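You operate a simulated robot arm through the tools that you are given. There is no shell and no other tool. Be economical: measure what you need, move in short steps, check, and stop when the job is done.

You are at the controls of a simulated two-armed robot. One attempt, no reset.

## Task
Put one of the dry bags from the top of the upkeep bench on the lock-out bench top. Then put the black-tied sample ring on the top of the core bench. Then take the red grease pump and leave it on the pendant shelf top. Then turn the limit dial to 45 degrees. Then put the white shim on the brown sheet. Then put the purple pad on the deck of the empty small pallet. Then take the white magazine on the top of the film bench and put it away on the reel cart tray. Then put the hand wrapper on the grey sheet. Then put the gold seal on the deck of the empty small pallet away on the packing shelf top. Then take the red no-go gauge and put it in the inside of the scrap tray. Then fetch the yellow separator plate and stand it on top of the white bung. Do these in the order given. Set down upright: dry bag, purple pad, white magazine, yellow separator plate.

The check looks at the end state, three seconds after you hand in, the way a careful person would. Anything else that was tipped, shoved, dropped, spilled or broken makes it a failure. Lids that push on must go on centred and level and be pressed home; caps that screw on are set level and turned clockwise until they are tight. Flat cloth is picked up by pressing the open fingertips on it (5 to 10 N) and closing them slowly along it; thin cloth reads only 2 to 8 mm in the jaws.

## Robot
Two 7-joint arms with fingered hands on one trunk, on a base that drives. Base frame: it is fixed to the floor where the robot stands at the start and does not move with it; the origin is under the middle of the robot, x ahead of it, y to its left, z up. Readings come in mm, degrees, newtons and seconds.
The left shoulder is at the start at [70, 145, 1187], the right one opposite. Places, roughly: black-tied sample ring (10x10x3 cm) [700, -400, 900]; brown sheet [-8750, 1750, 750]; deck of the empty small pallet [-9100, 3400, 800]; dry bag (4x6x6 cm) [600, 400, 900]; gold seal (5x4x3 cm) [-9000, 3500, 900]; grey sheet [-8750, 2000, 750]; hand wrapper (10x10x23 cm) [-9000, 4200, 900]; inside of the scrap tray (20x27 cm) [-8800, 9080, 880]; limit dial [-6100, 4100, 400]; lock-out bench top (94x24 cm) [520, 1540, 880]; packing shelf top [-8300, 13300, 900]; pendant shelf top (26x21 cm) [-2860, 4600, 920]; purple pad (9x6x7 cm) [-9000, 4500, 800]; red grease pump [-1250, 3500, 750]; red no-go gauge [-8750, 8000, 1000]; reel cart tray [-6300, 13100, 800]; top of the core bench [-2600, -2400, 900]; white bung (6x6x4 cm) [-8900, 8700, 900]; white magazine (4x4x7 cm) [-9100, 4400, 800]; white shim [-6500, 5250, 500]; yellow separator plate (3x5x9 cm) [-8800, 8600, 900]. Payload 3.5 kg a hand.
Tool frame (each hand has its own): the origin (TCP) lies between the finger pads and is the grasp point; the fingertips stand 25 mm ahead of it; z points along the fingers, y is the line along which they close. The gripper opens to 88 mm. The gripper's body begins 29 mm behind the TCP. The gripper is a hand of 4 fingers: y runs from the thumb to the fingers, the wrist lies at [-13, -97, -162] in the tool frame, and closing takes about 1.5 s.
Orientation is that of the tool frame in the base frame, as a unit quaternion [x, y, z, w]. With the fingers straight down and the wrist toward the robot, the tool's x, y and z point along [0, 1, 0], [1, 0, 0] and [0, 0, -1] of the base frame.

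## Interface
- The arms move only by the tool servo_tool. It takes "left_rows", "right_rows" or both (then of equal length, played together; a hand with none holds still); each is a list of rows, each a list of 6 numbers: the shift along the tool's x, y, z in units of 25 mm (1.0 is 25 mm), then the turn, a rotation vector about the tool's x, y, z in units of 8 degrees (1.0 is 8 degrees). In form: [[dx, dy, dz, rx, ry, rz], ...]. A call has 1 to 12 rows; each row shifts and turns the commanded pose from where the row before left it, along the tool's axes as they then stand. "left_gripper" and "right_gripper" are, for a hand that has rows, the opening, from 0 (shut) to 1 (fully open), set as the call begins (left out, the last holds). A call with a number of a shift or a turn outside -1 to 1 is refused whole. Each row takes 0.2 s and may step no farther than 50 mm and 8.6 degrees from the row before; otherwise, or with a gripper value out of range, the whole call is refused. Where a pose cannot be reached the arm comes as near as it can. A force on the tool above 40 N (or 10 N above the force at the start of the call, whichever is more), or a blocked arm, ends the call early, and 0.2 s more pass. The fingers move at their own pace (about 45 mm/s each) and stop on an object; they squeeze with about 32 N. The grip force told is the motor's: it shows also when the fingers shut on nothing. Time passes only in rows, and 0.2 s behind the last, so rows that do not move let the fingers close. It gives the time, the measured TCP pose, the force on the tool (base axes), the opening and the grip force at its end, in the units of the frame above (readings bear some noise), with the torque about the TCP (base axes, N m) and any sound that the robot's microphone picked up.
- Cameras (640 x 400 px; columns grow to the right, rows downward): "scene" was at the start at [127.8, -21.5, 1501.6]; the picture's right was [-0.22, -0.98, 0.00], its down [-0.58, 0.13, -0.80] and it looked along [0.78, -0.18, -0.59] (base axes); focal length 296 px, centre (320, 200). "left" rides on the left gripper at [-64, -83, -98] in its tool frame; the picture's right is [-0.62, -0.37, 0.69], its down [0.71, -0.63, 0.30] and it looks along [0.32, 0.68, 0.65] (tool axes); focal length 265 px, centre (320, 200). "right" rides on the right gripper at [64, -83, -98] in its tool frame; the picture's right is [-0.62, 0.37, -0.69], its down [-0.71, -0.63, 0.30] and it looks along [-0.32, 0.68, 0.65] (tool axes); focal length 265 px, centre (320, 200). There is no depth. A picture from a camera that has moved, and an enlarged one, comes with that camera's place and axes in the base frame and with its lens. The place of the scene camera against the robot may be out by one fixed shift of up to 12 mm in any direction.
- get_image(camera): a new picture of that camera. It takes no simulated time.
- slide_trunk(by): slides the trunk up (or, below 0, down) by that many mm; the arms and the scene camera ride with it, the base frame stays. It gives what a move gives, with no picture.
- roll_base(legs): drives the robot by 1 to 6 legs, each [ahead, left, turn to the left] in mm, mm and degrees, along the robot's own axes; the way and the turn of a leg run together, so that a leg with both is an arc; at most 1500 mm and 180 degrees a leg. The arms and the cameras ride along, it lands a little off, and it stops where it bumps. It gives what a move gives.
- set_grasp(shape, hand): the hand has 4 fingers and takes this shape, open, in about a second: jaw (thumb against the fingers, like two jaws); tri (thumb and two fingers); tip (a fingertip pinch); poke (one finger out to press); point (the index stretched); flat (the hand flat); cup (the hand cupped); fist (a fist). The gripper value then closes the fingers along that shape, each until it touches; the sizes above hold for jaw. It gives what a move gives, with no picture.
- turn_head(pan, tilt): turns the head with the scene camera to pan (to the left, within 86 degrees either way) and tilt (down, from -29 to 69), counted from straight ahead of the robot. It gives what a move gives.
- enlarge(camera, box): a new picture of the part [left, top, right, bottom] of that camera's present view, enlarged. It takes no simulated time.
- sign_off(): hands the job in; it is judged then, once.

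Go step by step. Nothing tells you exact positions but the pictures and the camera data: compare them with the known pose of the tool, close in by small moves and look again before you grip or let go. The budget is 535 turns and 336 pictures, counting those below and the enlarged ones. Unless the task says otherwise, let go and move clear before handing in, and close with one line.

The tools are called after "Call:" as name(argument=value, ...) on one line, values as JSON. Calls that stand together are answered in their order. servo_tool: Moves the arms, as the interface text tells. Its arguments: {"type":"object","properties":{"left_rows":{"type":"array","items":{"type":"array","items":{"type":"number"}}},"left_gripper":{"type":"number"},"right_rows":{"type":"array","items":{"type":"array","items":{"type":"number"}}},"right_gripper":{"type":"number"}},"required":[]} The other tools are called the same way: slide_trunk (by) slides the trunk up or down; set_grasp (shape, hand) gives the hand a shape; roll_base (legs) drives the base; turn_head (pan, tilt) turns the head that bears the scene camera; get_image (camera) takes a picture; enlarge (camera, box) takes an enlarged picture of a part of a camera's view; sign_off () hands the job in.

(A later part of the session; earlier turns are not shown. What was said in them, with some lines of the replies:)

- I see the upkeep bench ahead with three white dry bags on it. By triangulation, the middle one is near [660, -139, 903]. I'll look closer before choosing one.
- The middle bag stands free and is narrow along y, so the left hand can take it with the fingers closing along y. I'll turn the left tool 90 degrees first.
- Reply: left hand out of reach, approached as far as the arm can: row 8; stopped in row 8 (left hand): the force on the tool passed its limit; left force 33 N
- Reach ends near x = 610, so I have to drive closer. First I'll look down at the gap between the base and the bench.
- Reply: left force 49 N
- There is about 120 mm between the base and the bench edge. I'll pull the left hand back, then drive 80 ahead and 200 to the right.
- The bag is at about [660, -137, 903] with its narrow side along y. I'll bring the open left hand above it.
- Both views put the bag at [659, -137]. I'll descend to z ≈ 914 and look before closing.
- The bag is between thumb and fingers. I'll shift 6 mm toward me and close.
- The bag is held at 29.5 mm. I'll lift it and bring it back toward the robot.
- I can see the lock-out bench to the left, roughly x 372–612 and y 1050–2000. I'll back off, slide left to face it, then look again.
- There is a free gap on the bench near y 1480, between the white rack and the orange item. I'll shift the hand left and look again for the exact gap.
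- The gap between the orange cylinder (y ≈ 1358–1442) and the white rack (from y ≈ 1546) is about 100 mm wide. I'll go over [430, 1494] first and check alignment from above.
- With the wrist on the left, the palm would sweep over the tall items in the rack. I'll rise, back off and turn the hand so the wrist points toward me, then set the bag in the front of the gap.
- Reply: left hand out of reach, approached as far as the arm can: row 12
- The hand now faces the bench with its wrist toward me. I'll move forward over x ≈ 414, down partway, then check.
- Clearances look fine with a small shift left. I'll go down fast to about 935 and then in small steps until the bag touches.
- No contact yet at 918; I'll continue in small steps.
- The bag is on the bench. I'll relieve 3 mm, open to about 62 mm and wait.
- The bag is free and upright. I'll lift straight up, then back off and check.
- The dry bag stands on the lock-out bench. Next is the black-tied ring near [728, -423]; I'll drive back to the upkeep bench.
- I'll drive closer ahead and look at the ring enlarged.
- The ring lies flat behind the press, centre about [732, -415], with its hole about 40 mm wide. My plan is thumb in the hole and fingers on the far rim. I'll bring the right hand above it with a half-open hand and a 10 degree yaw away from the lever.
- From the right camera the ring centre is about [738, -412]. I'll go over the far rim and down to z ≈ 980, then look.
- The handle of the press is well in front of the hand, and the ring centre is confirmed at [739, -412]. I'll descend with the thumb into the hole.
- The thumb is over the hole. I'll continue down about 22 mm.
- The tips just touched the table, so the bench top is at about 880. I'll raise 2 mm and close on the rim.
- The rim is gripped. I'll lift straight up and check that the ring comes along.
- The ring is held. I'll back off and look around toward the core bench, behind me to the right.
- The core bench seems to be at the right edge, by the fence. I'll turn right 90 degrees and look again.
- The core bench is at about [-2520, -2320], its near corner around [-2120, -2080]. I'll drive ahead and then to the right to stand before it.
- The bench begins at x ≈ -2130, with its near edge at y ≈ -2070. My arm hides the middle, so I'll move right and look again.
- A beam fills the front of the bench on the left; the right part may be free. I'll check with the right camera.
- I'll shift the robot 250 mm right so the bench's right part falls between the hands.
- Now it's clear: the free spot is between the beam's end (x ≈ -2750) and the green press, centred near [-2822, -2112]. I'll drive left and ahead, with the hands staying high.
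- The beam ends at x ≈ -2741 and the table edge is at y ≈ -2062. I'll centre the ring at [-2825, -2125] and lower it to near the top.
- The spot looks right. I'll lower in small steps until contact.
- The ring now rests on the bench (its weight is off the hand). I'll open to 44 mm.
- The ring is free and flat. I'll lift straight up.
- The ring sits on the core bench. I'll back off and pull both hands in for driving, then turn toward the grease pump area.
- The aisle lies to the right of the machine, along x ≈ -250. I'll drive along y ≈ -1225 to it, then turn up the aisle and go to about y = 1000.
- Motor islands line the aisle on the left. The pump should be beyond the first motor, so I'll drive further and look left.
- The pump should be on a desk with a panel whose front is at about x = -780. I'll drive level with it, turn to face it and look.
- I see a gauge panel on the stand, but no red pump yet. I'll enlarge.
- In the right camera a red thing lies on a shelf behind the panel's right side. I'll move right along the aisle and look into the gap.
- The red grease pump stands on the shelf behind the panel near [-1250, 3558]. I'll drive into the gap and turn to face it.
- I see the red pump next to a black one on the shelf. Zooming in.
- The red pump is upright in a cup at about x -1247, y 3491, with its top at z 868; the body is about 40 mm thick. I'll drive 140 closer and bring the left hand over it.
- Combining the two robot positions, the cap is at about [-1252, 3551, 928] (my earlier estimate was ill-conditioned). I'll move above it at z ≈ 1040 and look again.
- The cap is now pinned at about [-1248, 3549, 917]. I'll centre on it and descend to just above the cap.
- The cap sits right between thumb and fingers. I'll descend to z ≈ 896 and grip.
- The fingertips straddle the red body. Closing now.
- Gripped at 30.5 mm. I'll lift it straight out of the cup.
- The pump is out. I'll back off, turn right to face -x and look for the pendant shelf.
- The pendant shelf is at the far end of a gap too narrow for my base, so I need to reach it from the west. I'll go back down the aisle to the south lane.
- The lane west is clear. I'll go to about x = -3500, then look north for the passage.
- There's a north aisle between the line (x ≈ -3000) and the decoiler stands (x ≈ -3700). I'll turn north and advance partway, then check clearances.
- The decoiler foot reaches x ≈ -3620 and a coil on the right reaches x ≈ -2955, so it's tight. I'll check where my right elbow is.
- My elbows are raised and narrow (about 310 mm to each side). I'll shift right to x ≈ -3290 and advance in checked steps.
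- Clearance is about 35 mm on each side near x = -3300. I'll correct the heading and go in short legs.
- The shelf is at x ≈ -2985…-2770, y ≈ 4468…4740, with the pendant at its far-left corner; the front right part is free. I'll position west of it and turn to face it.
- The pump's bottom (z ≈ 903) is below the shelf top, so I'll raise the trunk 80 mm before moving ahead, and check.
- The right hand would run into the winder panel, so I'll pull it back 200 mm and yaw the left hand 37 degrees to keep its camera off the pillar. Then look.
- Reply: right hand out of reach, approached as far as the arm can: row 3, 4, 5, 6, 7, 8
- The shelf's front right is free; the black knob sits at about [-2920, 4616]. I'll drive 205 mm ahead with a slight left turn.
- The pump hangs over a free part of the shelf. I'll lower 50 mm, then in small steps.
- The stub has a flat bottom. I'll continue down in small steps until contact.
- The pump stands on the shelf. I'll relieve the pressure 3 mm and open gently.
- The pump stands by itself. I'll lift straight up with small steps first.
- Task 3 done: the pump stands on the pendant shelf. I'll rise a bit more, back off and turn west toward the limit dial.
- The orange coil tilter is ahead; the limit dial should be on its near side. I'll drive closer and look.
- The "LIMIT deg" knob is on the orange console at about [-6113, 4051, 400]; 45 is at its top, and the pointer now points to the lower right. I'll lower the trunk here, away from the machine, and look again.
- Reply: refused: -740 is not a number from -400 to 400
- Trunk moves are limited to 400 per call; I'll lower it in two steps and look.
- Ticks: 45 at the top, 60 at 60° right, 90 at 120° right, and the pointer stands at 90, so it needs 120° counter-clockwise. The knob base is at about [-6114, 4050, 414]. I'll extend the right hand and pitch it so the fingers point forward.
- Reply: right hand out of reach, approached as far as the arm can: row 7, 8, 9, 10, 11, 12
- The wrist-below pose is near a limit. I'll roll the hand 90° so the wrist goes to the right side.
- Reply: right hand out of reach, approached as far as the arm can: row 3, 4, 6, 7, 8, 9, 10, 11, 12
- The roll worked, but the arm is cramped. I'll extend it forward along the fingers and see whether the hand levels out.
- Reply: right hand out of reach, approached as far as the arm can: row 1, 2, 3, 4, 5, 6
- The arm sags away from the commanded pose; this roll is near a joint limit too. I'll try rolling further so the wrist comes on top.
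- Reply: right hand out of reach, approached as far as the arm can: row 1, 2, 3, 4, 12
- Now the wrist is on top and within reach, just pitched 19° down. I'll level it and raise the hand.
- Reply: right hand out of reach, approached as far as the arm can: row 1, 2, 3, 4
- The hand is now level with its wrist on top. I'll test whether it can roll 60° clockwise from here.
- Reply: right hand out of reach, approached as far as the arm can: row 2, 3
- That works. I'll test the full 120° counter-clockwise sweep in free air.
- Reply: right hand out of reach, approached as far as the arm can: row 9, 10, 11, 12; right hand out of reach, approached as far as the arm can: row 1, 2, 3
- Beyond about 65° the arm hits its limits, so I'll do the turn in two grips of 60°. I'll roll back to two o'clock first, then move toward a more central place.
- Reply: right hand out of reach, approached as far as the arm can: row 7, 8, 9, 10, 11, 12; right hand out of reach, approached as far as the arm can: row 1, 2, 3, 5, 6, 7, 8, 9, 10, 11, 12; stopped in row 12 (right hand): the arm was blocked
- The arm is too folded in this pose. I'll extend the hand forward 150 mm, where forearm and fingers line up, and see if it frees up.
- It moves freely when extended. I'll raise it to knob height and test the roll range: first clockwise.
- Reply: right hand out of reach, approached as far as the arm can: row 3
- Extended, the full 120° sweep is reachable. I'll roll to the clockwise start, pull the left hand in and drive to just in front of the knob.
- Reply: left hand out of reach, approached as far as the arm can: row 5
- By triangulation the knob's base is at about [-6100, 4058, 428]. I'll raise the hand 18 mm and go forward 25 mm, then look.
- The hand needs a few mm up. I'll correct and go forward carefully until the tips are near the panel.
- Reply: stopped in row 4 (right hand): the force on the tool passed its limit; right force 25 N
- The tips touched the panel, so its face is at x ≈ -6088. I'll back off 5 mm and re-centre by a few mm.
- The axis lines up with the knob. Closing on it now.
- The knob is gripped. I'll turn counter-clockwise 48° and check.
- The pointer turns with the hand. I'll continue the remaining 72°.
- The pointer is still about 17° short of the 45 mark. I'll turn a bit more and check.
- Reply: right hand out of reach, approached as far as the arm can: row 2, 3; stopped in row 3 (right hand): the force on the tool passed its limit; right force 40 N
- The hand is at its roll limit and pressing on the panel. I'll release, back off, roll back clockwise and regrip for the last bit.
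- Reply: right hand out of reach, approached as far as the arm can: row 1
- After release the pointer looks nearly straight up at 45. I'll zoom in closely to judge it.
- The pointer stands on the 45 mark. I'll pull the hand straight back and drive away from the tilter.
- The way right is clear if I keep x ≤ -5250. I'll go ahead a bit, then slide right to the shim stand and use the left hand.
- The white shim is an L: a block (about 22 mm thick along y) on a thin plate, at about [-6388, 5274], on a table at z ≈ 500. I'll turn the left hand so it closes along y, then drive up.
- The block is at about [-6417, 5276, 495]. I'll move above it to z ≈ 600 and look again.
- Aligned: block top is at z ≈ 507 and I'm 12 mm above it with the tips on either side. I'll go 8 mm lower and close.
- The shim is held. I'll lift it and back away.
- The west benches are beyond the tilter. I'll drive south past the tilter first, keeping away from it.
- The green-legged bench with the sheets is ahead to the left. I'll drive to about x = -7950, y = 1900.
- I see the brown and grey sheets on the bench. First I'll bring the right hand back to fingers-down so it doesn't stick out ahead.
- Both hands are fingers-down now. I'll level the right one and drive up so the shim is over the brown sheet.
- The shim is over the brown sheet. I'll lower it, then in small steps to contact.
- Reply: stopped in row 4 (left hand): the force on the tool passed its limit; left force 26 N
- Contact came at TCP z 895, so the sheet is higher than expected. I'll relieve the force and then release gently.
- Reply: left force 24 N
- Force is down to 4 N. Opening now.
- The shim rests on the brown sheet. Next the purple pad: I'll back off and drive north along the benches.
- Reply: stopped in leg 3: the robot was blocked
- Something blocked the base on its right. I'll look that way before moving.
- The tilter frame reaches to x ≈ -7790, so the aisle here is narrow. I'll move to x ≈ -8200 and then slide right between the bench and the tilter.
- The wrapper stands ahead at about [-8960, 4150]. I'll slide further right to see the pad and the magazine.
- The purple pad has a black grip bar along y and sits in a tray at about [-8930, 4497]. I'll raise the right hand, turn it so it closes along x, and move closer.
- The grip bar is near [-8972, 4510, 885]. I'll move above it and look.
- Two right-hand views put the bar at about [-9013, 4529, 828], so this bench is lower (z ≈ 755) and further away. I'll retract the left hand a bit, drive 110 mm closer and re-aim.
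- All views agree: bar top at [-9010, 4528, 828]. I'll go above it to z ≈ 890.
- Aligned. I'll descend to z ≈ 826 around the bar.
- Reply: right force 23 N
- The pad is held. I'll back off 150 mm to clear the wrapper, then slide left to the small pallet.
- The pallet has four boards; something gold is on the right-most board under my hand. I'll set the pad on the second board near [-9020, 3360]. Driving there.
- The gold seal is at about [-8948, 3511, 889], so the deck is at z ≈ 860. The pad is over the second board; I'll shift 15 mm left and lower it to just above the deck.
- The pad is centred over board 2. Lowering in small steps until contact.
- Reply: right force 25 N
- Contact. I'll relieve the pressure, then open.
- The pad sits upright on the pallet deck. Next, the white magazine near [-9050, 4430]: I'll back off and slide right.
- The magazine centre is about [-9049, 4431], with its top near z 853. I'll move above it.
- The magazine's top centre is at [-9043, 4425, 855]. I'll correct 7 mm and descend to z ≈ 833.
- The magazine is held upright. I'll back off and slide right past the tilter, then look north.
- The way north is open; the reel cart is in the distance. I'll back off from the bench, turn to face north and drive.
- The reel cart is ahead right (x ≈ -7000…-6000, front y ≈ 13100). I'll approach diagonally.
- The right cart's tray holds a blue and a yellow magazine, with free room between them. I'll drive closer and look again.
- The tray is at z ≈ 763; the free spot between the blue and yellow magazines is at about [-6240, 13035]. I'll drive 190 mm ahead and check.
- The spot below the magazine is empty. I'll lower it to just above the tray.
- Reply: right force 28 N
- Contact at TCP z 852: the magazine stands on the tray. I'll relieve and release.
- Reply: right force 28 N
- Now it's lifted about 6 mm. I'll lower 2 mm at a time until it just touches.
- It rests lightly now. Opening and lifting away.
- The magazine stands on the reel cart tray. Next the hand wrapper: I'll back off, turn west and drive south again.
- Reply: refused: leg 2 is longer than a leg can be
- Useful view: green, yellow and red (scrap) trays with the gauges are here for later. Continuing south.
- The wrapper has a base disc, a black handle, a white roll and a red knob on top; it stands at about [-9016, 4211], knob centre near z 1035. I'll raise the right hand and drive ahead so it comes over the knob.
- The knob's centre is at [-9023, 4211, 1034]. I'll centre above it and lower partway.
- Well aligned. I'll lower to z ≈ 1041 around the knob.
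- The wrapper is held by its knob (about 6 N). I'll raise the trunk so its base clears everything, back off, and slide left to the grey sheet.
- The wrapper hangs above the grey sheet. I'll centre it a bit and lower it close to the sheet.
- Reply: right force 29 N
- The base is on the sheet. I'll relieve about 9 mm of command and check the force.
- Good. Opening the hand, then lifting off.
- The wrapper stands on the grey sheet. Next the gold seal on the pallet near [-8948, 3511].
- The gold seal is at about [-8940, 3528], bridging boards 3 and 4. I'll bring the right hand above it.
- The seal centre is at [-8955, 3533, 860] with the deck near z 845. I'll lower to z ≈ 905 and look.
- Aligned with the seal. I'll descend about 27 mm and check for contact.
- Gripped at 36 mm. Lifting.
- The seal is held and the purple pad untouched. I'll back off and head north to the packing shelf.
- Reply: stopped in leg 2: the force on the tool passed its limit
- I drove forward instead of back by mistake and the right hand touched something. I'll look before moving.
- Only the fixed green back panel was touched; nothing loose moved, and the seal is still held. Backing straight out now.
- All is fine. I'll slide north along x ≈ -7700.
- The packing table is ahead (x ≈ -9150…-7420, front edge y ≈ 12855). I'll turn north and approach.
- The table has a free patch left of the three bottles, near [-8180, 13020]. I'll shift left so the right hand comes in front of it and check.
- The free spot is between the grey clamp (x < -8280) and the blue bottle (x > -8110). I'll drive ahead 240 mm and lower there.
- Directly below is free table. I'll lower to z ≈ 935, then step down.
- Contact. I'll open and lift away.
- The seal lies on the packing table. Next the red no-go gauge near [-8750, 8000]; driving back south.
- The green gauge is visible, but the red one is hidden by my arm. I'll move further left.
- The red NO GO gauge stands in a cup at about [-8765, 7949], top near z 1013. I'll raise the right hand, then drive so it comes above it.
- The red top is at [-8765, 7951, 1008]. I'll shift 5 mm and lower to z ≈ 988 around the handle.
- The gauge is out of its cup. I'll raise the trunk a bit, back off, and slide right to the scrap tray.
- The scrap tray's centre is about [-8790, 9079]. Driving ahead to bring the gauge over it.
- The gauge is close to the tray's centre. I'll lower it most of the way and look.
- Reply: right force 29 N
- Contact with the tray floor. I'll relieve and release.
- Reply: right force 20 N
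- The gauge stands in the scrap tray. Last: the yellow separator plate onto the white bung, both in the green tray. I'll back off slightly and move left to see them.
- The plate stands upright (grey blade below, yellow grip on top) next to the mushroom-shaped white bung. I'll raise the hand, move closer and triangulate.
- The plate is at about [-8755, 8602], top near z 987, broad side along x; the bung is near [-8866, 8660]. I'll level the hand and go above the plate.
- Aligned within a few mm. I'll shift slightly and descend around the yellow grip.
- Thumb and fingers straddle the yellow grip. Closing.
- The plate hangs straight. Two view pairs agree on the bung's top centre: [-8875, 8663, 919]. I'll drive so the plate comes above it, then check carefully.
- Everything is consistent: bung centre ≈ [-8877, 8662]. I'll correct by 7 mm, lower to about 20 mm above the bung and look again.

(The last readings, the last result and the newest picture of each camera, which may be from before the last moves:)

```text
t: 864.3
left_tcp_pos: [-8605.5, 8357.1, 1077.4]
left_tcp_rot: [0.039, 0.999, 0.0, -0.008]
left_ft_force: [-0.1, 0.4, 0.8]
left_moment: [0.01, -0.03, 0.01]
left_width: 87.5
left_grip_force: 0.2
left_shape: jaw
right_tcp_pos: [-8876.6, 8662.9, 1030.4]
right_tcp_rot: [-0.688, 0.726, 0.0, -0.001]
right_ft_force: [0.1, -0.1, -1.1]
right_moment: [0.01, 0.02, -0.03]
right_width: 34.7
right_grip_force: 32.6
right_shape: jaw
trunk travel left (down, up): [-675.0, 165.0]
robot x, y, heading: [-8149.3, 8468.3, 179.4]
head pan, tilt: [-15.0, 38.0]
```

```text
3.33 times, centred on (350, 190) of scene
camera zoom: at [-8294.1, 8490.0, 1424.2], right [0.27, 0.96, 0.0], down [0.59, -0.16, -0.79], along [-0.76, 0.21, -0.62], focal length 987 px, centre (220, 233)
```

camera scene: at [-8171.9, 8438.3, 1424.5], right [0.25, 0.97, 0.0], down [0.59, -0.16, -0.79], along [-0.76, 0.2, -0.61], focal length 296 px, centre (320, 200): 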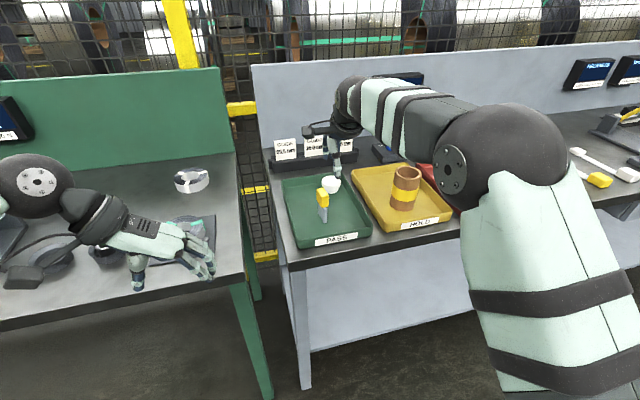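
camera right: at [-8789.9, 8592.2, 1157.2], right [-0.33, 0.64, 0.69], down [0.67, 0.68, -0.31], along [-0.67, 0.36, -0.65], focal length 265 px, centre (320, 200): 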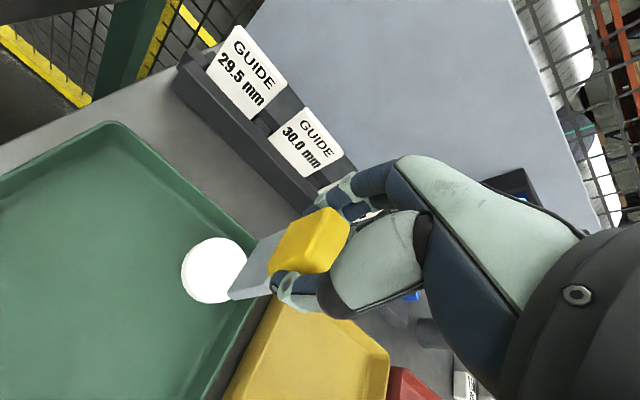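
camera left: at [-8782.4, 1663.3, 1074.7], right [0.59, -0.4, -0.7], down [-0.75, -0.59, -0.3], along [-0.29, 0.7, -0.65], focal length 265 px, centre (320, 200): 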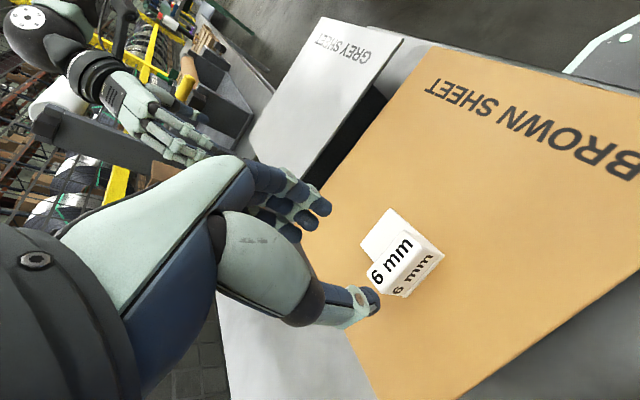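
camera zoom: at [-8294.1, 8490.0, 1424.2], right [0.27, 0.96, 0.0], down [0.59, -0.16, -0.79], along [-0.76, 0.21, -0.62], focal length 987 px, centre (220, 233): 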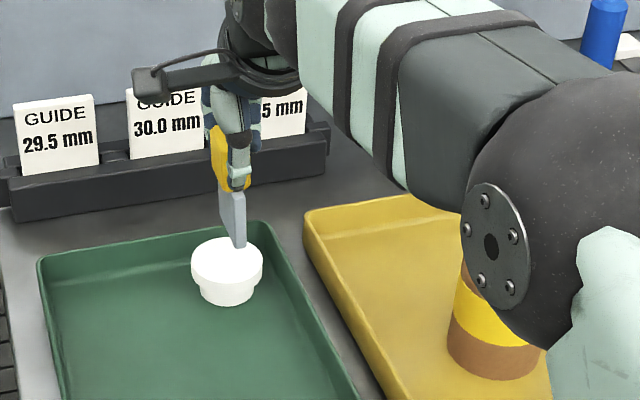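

Both views suggest the plate would land about 6 mm too far right. I'll shift 6 mm left, lower 8 mm and re-check.

Call:
servo_tool(right_rows=[[0.24, 0, 0, 0, 0, 0], [0, 0, 0.3, 0, 0, 0], [0, 0, 0, 0, 0, 0], [0, 0, 0, 0, 0, 0]])

Call:
enlarge(camera="right", box=[160, 180, 360, 330])

Call:
enlarge(camera="scene", box=[310, 170, 390, 240])

```text
t: 865.3
left_tcp_pos: [-8605.7, 8357.3, 1077.9]
left_tcp_rot: [0.038, 0.999, 0.0, -0.008]
left_ft_force: [-0.2, -0.4, -0.3]
left_moment: [0.0, 0.0, 0.0]
left_width: 87.7
left_grip_force: 0.1
left_shape: jaw
right_tcp_pos: [-8877.2, 8657.6, 1022.7]
right_tcp_rot: [-0.688, 0.726, 0.0, -0.001]
right_ft_force: [-0.3, -0.1, -0.4]
right_moment: [-0.01, -0.02, 0.02]
right_width: 34.4
right_grip_force: 31.7
right_shape: jaw
trunk travel left (down, up): [-675.0, 165.0]
robot x, y, heading: [-8156.8, 8471.9, 179.4]
head pan, tilt: [-15.0, 38.0]
```

```text
2.67 times, centred on (260, 255) of right
camera zoom: at [-8796.8, 8590.8, 1120.9], right [-0.33, 0.64, 0.69], down [0.67, 0.68, -0.31], along [-0.67, 0.36, -0.65], focal length 708 px, centre (480, 53)
```

zoom: 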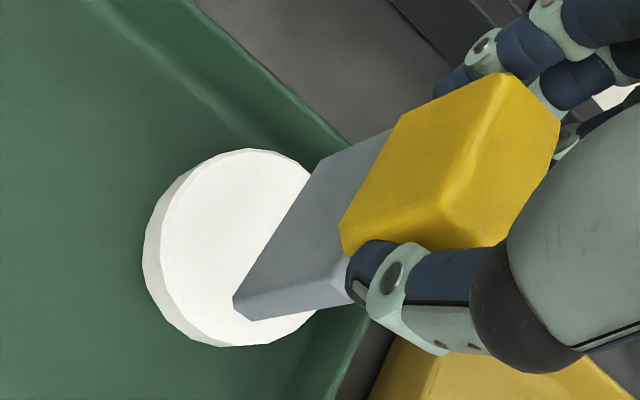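

```text
5.71 times, centred on (350, 205) of scene
camera zoom: at [-8294.0, 8489.9, 1424.2], right [0.27, 0.96, 0.0], down [0.59, -0.16, -0.79], along [-0.76, 0.21, -0.62], focal length 1693 px, centre (149, 171)
```

zoom: 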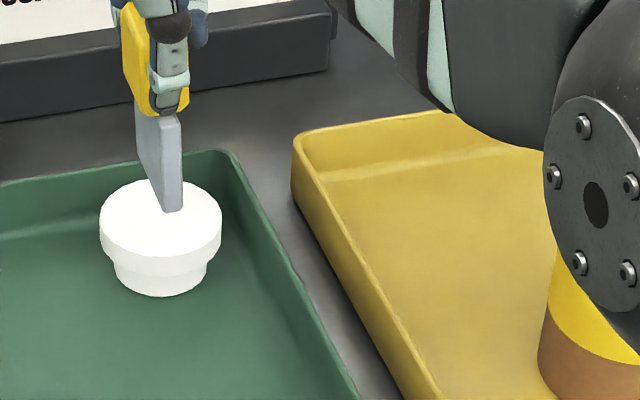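

Both views now show the plate landing on the bung's centre, about 15 mm above it. I'll lower in small steps.

Call:
servo_tool(right_rows=[[0.04, 0, 0.12, 0, 0, 0], [0, 0, 0.12, 0, 0, 0], [0, 0, 0.1, 0, 0, 0], [0, 0, 0, 0, 0, 0]])

Call:
servo_tool(right_rows=[[0, 0, 0.07, 0, 0, 0], [0, 0, 0.07, 0, 0, 0], [0, 0, 0, 0, 0, 0]])

```text
t: 866.3
left_tcp_pos: [-8605.6, 8358.4, 1077.8]
left_tcp_rot: [0.037, 0.999, 0.0, -0.008]
left_ft_force: [0.4, -0.8, -1.1]
left_moment: [0.01, 0.02, 0.0]
left_width: 87.6
left_grip_force: 0.0
left_shape: jaw
right_tcp_pos: [-8876.6, 8656.0, 1013.8]
right_tcp_rot: [-0.688, 0.725, 0.0, -0.001]
right_ft_force: [0.7, 0.0, -0.9]
right_moment: [-0.04, -0.02, 0.06]
right_width: 34.5
right_grip_force: 31.8
right_shape: jaw
trunk travel left (down, up): [-675.0, 165.0]
robot x, y, heading: [-8152.3, 8468.3, 179.4]
head pan, tilt: [-15.0, 38.0]
```

```text
t: 867.1
left_tcp_pos: [-8605.6, 8358.4, 1077.6]
left_tcp_rot: [0.038, 0.999, 0.0, -0.008]
left_ft_force: [0.2, -0.1, -0.2]
left_moment: [0.01, 0.0, -0.03]
left_width: 87.5
left_grip_force: 0.0
left_shape: jaw
right_tcp_pos: [-8879.1, 8656.7, 1011.0]
right_tcp_rot: [-0.688, 0.726, -0.001, -0.001]
right_ft_force: [0.4, 0.3, -1.2]
right_moment: [-0.01, 0.0, 0.02]
right_width: 34.4
right_grip_force: 32.3
right_shape: jaw
trunk travel left (down, up): [-675.0, 165.0]
robot x, y, heading: [-8149.6, 8468.0, 179.7]
head pan, tilt: [-15.0, 38.0]
```

Call:
servo_tool(right_rows=[[0, 0, 0.07, 0, 0, 0], [0, 0, 0.07, 0, 0, 0], [0, 0, 0, 0, 0, 0]])

Call:
enlarge(camera="scene", box=[310, 170, 390, 240])

Call:
enlarge(camera="right", box=[160, 180, 360, 330])

```text
t: 867.9
left_tcp_pos: [-8605.5, 8357.2, 1077.7]
left_tcp_rot: [0.038, 0.999, 0.0, -0.008]
left_ft_force: [-0.2, -0.2, -0.2]
left_moment: [-0.02, 0.03, 0.01]
left_width: 87.8
left_grip_force: 0.0
left_shape: jaw
right_tcp_pos: [-8878.8, 8655.1, 1007.0]
right_tcp_rot: [-0.688, 0.726, 0.0, -0.001]
right_ft_force: [0.6, -0.6, -0.4]
right_moment: [0.01, -0.01, 0.03]
right_width: 34.8
right_grip_force: 32.2
right_shape: jaw
trunk travel left (down, up): [-675.0, 165.0]
robot x, y, heading: [-8151.7, 8470.3, 179.6]
head pan, tilt: [-15.0, 38.0]
```

```text
5.71 times, centred on (350, 205) of scene
camera zoom: at [-8294.0, 8490.0, 1424.2], right [0.27, 0.96, 0.0], down [0.59, -0.16, -0.79], along [-0.76, 0.21, -0.62], focal length 1693 px, centre (149, 171)
```

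zoom: 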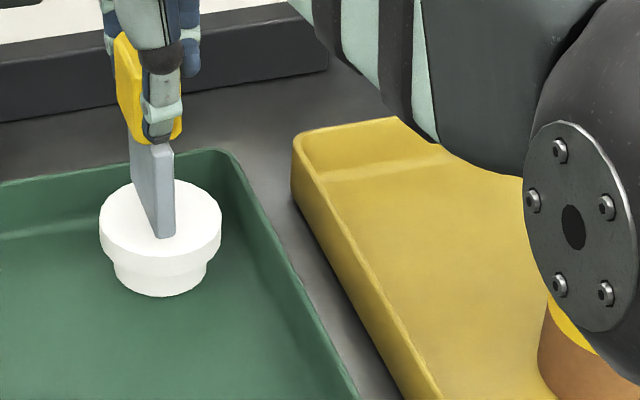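

```text
2.67 times, centred on (260, 255) of right
camera zoom: at [-8798.2, 8588.1, 1105.1], right [-0.33, 0.64, 0.69], down [0.67, 0.68, -0.31], along [-0.67, 0.36, -0.65], focal length 708 px, centre (480, 53)
```

zoom: 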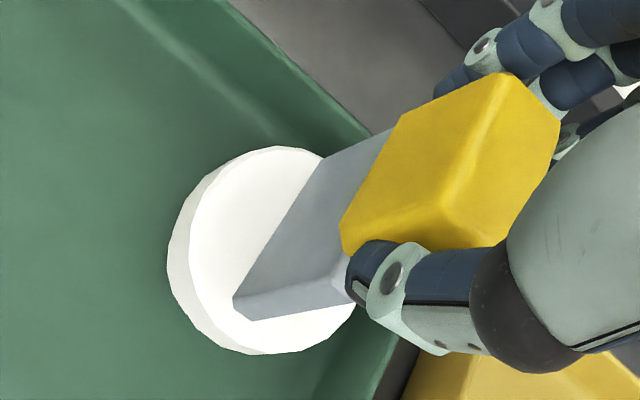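

The plate is centred within about 3 mm. Lowering the last few millimetres.

Call:
servo_tool(right_rows=[[-0.04, -0.08, 0.06, 0, 0, 0], [0, 0, 0.06, 0, 0, 0], [0, 0, 0, 0, 0, 0]])

Call:
servo_tool(right_rows=[[0, 0, 0.06, 0, 0, 0], [0, 0, 0.06, 0, 0, 0], [0, 0, 0, 0, 0, 0]])

```text
t: 868.7
left_tcp_pos: [-8606.2, 8356.5, 1077.6]
left_tcp_rot: [0.039, 0.999, 0.0, -0.008]
left_ft_force: [0.0, 0.2, -0.7]
left_moment: [0.02, 0.0, 0.02]
left_width: 87.4
left_grip_force: 0.0
left_shape: jaw
right_tcp_pos: [-8876.3, 8656.7, 1002.8]
right_tcp_rot: [-0.688, 0.726, 0.0, 0.0]
right_ft_force: [-0.4, -0.2, -1.4]
right_moment: [0.04, -0.03, -0.02]
right_width: 34.4
right_grip_force: 32.4
right_shape: jaw
trunk travel left (down, up): [-675.0, 165.0]
robot x, y, heading: [-8150.8, 8467.4, 179.5]
head pan, tilt: [-15.0, 38.0]
```

```text
t: 869.5
left_tcp_pos: [-8604.9, 8357.2, 1077.7]
left_tcp_rot: [0.038, 0.999, 0.001, -0.008]
left_ft_force: [-0.3, -0.4, -0.4]
left_moment: [0.01, -0.03, 0.02]
left_width: 87.9
left_grip_force: 0.1
left_shape: jaw
right_tcp_pos: [-8876.0, 8656.7, 1001.0]
right_tcp_rot: [-0.687, 0.727, 0.0, -0.002]
right_ft_force: [0.4, -0.1, 3.2]
right_moment: [-0.02, 0.05, 0.01]
right_width: 34.6
right_grip_force: 31.9
right_shape: jaw
trunk travel left (down, up): [-675.0, 165.0]
robot x, y, heading: [-8154.3, 8467.5, 179.2]
head pan, tilt: [-15.0, 38.0]
```

Light contact (3 N). One more look before letting go.

Call:
enlarge(camera="scene", box=[310, 170, 390, 240])

Call:
enlarge(camera="right", box=[160, 180, 360, 330])

```text
5.71 times, centred on (350, 205) of scene
camera zoom: at [-8293.1, 8489.8, 1424.4], right [0.27, 0.96, 0.0], down [0.59, -0.16, -0.79], along [-0.76, 0.21, -0.62], focal length 1693 px, centre (149, 171)
```

zoom: 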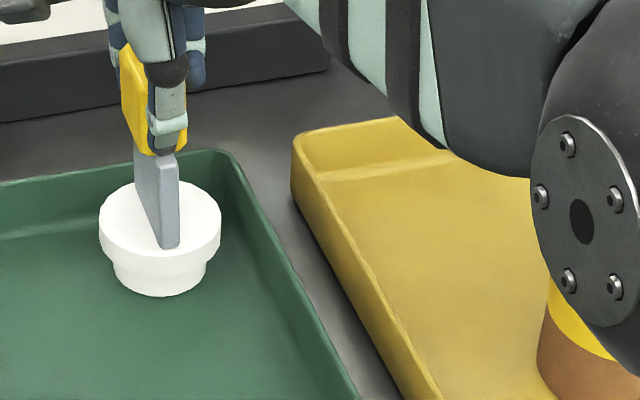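

```text
2.67 times, centred on (260, 255) of right
camera zoom: at [-8795.6, 8589.9, 1099.8], right [-0.33, 0.64, 0.69], down [0.67, 0.68, -0.31], along [-0.67, 0.36, -0.65], focal length 708 px, centre (480, 53)
```

zoom: 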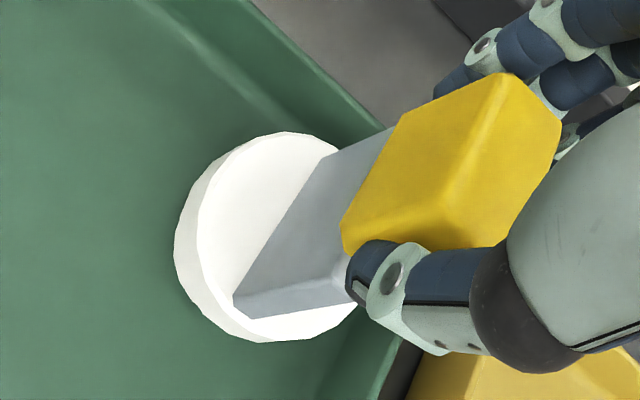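

The plate sits well inside the bung's top. I'll open gently in two steps.

Call:
servo_tool(right_rows=[[0, 0, -0.02, 0, 0, 0], [0, 0, 0, 0, 0, 0], [0, 0, 0, 0, 0, 0]], right_gripper=0.46)

Call:
enlarge(camera="scene", box=[310, 160, 390, 240])

```text
t: 870.3
left_tcp_pos: [-8605.0, 8357.6, 1077.5]
left_tcp_rot: [0.038, 0.999, 0.0, -0.009]
left_ft_force: [-0.3, -0.4, 0.5]
left_moment: [0.0, 0.0, 0.0]
left_width: 87.6
left_grip_force: 0.1
left_shape: jaw
right_tcp_pos: [-8876.3, 8655.8, 1001.2]
right_tcp_rot: [-0.688, 0.726, 0.0, 0.0]
right_ft_force: [0.2, 0.1, -0.1]
right_moment: [-0.03, 0.01, 0.01]
right_width: 40.2
right_grip_force: 0.0
right_shape: jaw
trunk travel left (down, up): [-675.0, 165.0]
robot x, y, heading: [-8153.0, 8468.5, 179.3]
head pan, tilt: [-15.0, 38.0]
```

```text
5.00 times, centred on (350, 200) of scene
camera zoom: at [-8293.8, 8490.0, 1424.2], right [0.27, 0.96, 0.0], down [0.59, -0.16, -0.79], along [-0.76, 0.21, -0.62], focal length 1481 px, centre (170, 200)
```

zoom: 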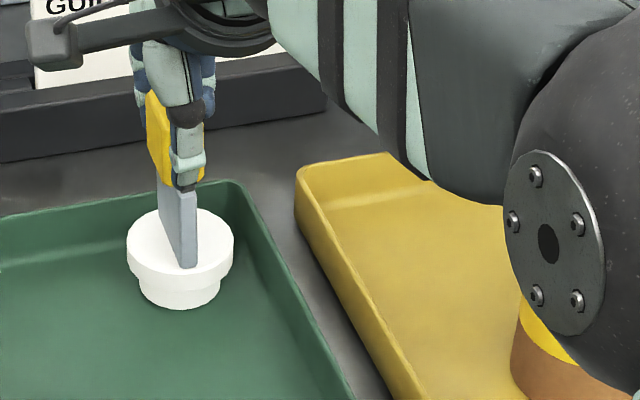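

It stands on its own. Opening further, then lifting straight up.

Call:
servo_tool(right_rows=[[0, 0, 0, 0, 0, 0], [0, 0, 0, 0, 0, 0], [0, 0, 0, 0, 0, 0]], right_gripper=0.85)

Call:
servo_tool(right_rows=[[0, 0, -0.3, 0, 0, 0], [0, 0, -0.6, 0, 0, 0], [0, 0, -0.8, 0, 0, 0], [0, 0, -0.8, 0, 0, 0], [0, 0, -0.6, 0, 0, 0], [0, 0, 0, 0, 0, 0]])

Call:
get_image(camera="right")

Call:
enlarge(camera="scene", box=[290, 120, 430, 250])

```text
t: 871.1
left_tcp_pos: [-8605.8, 8356.4, 1076.7]
left_tcp_rot: [0.038, 0.999, 0.001, -0.008]
left_ft_force: [-0.5, -0.1, -0.9]
left_moment: [-0.01, 0.01, 0.0]
left_width: 87.6
left_grip_force: 0.1
left_shape: jaw
right_tcp_pos: [-8876.4, 8657.7, 1002.6]
right_tcp_rot: [-0.688, 0.726, -0.001, 0.0]
right_ft_force: [0.3, 0.2, 0.0]
right_moment: [-0.01, 0.01, -0.01]
right_width: 74.5
right_grip_force: 0.0
right_shape: jaw
trunk travel left (down, up): [-675.0, 165.0]
robot x, y, heading: [-8159.4, 8466.3, 179.4]
head pan, tilt: [-15.0, 38.0]
```

```text
t: 872.5
left_tcp_pos: [-8604.7, 8357.5, 1076.7]
left_tcp_rot: [0.039, 0.999, 0.001, -0.008]
left_ft_force: [0.0, 0.3, 0.3]
left_moment: [0.01, -0.01, 0.01]
left_width: 87.5
left_grip_force: 0.1
left_shape: jaw
right_tcp_pos: [-8876.6, 8656.9, 1078.7]
right_tcp_rot: [-0.688, 0.726, 0.0, 0.0]
right_ft_force: [1.0, 0.1, -0.1]
right_moment: [-0.01, 0.01, 0.05]
right_width: 74.5
right_grip_force: 0.0
right_shape: jaw
trunk travel left (down, up): [-675.0, 165.0]
robot x, y, heading: [-8153.1, 8469.2, 179.9]
head pan, tilt: [-15.0, 38.0]
```

```text
61 pictures are left
camera right: at [-8796.5, 8589.9, 1177.0], right [-0.33, 0.64, 0.69], down [0.67, 0.68, -0.31], along [-0.67, 0.36, -0.65], focal length 265 px, centre (320, 200)
```

right: 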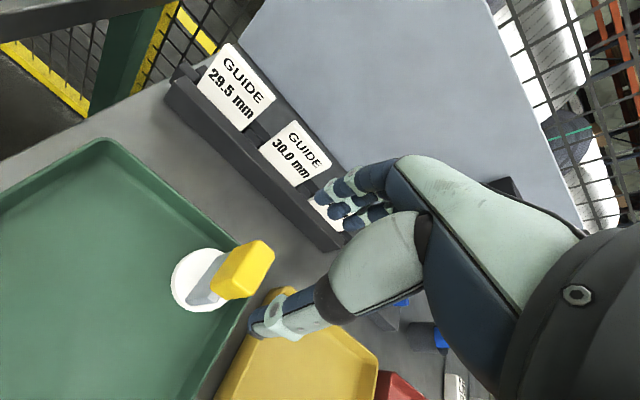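

```text
3.08 times, centred on (360, 185) of scene
camera zoom: at [-8294.0, 8490.0, 1424.2], right [0.27, 0.96, 0.0], down [0.59, -0.16, -0.79], along [-0.76, 0.21, -0.62], focal length 912 px, centre (197, 246)
```

zoom: 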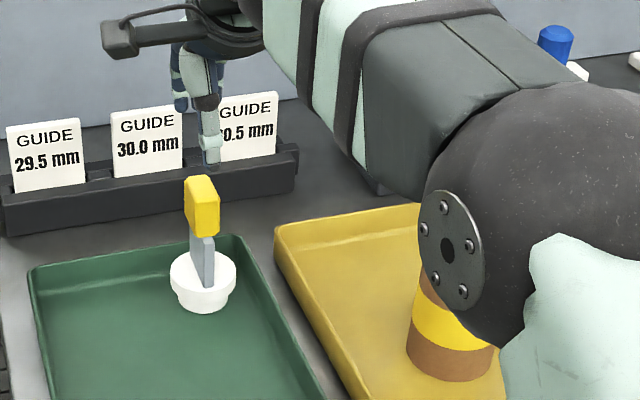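

The yellow plate stands on the white bung. I'll rise a bit more, back away and check once more.

Call:
servo_tool(right_rows=[[0, 0, -0.8, 0, 0, 0], [0, 0, -0.8, 0, 0, 0]])

Call:
roll_base(legs=[[-300, 0, 0]])

Call:
get_image(camera="scene")

```text
t: 873.1
left_tcp_pos: [-8605.7, 8357.2, 1077.7]
left_tcp_rot: [0.039, 0.999, 0.0, -0.008]
left_ft_force: [0.5, -0.8, -0.8]
left_moment: [-0.04, 0.01, -0.02]
left_width: 88.0
left_grip_force: 0.1
left_shape: jaw
right_tcp_pos: [-8876.1, 8656.2, 1121.5]
right_tcp_rot: [-0.688, 0.726, 0.0, 0.0]
right_ft_force: [-0.7, -1.0, -0.4]
right_moment: [-0.03, 0.01, -0.02]
right_width: 74.6
right_grip_force: 0.1
right_shape: jaw
trunk travel left (down, up): [-675.0, 165.0]
robot x, y, heading: [-8156.8, 8469.1, 179.6]
head pan, tilt: [-15.0, 38.0]
```

```text
t: 875.1
left_tcp_pos: [-8307.6, 8354.7, 1076.9]
left_tcp_rot: [0.038, 0.999, 0.0, -0.006]
left_ft_force: [0.2, -0.4, -0.6]
left_moment: [-0.02, -0.01, 0.02]
left_width: 87.5
left_grip_force: 0.1
left_shape: jaw
right_tcp_pos: [-8578.7, 8655.9, 1118.3]
right_tcp_rot: [-0.688, 0.726, -0.002, -0.001]
right_ft_force: [0.2, -0.7, -0.3]
right_moment: [0.01, 0.02, -0.03]
right_width: 74.7
right_grip_force: 0.1
right_shape: jaw
trunk travel left (down, up): [-675.0, 165.0]
robot x, y, heading: [-7855.1, 8465.3, 179.4]
head pan, tilt: [-15.0, 38.0]
```

```text
59 pictures are left
camera scene: at [-7997.1, 8487.6, 1424.1], right [0.27, 0.96, 0.0], down [0.59, -0.16, -0.79], along [-0.76, 0.21, -0.62], focal length 296 px, centre (320, 200)
```

scene: 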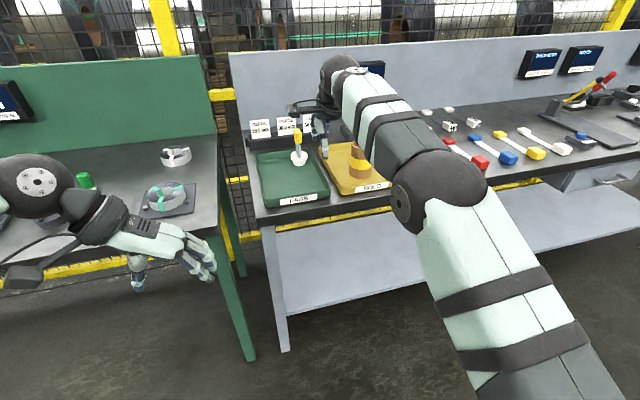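

The plate still stands on the bung and both hands are clear, so I'm handing in.

Call:
sign_off()

```text
The job is handed in.
```

All eleven steps were done in the order given, each placement looked right in the pictures afterwards, and the job is handed in. Twice along the way I touched fixed equipment (the base stopped against the tilter frame, and the right hand brushed a bench's back panel); the pictures showed nothing moved at the bench, but I did not check the tilter again.
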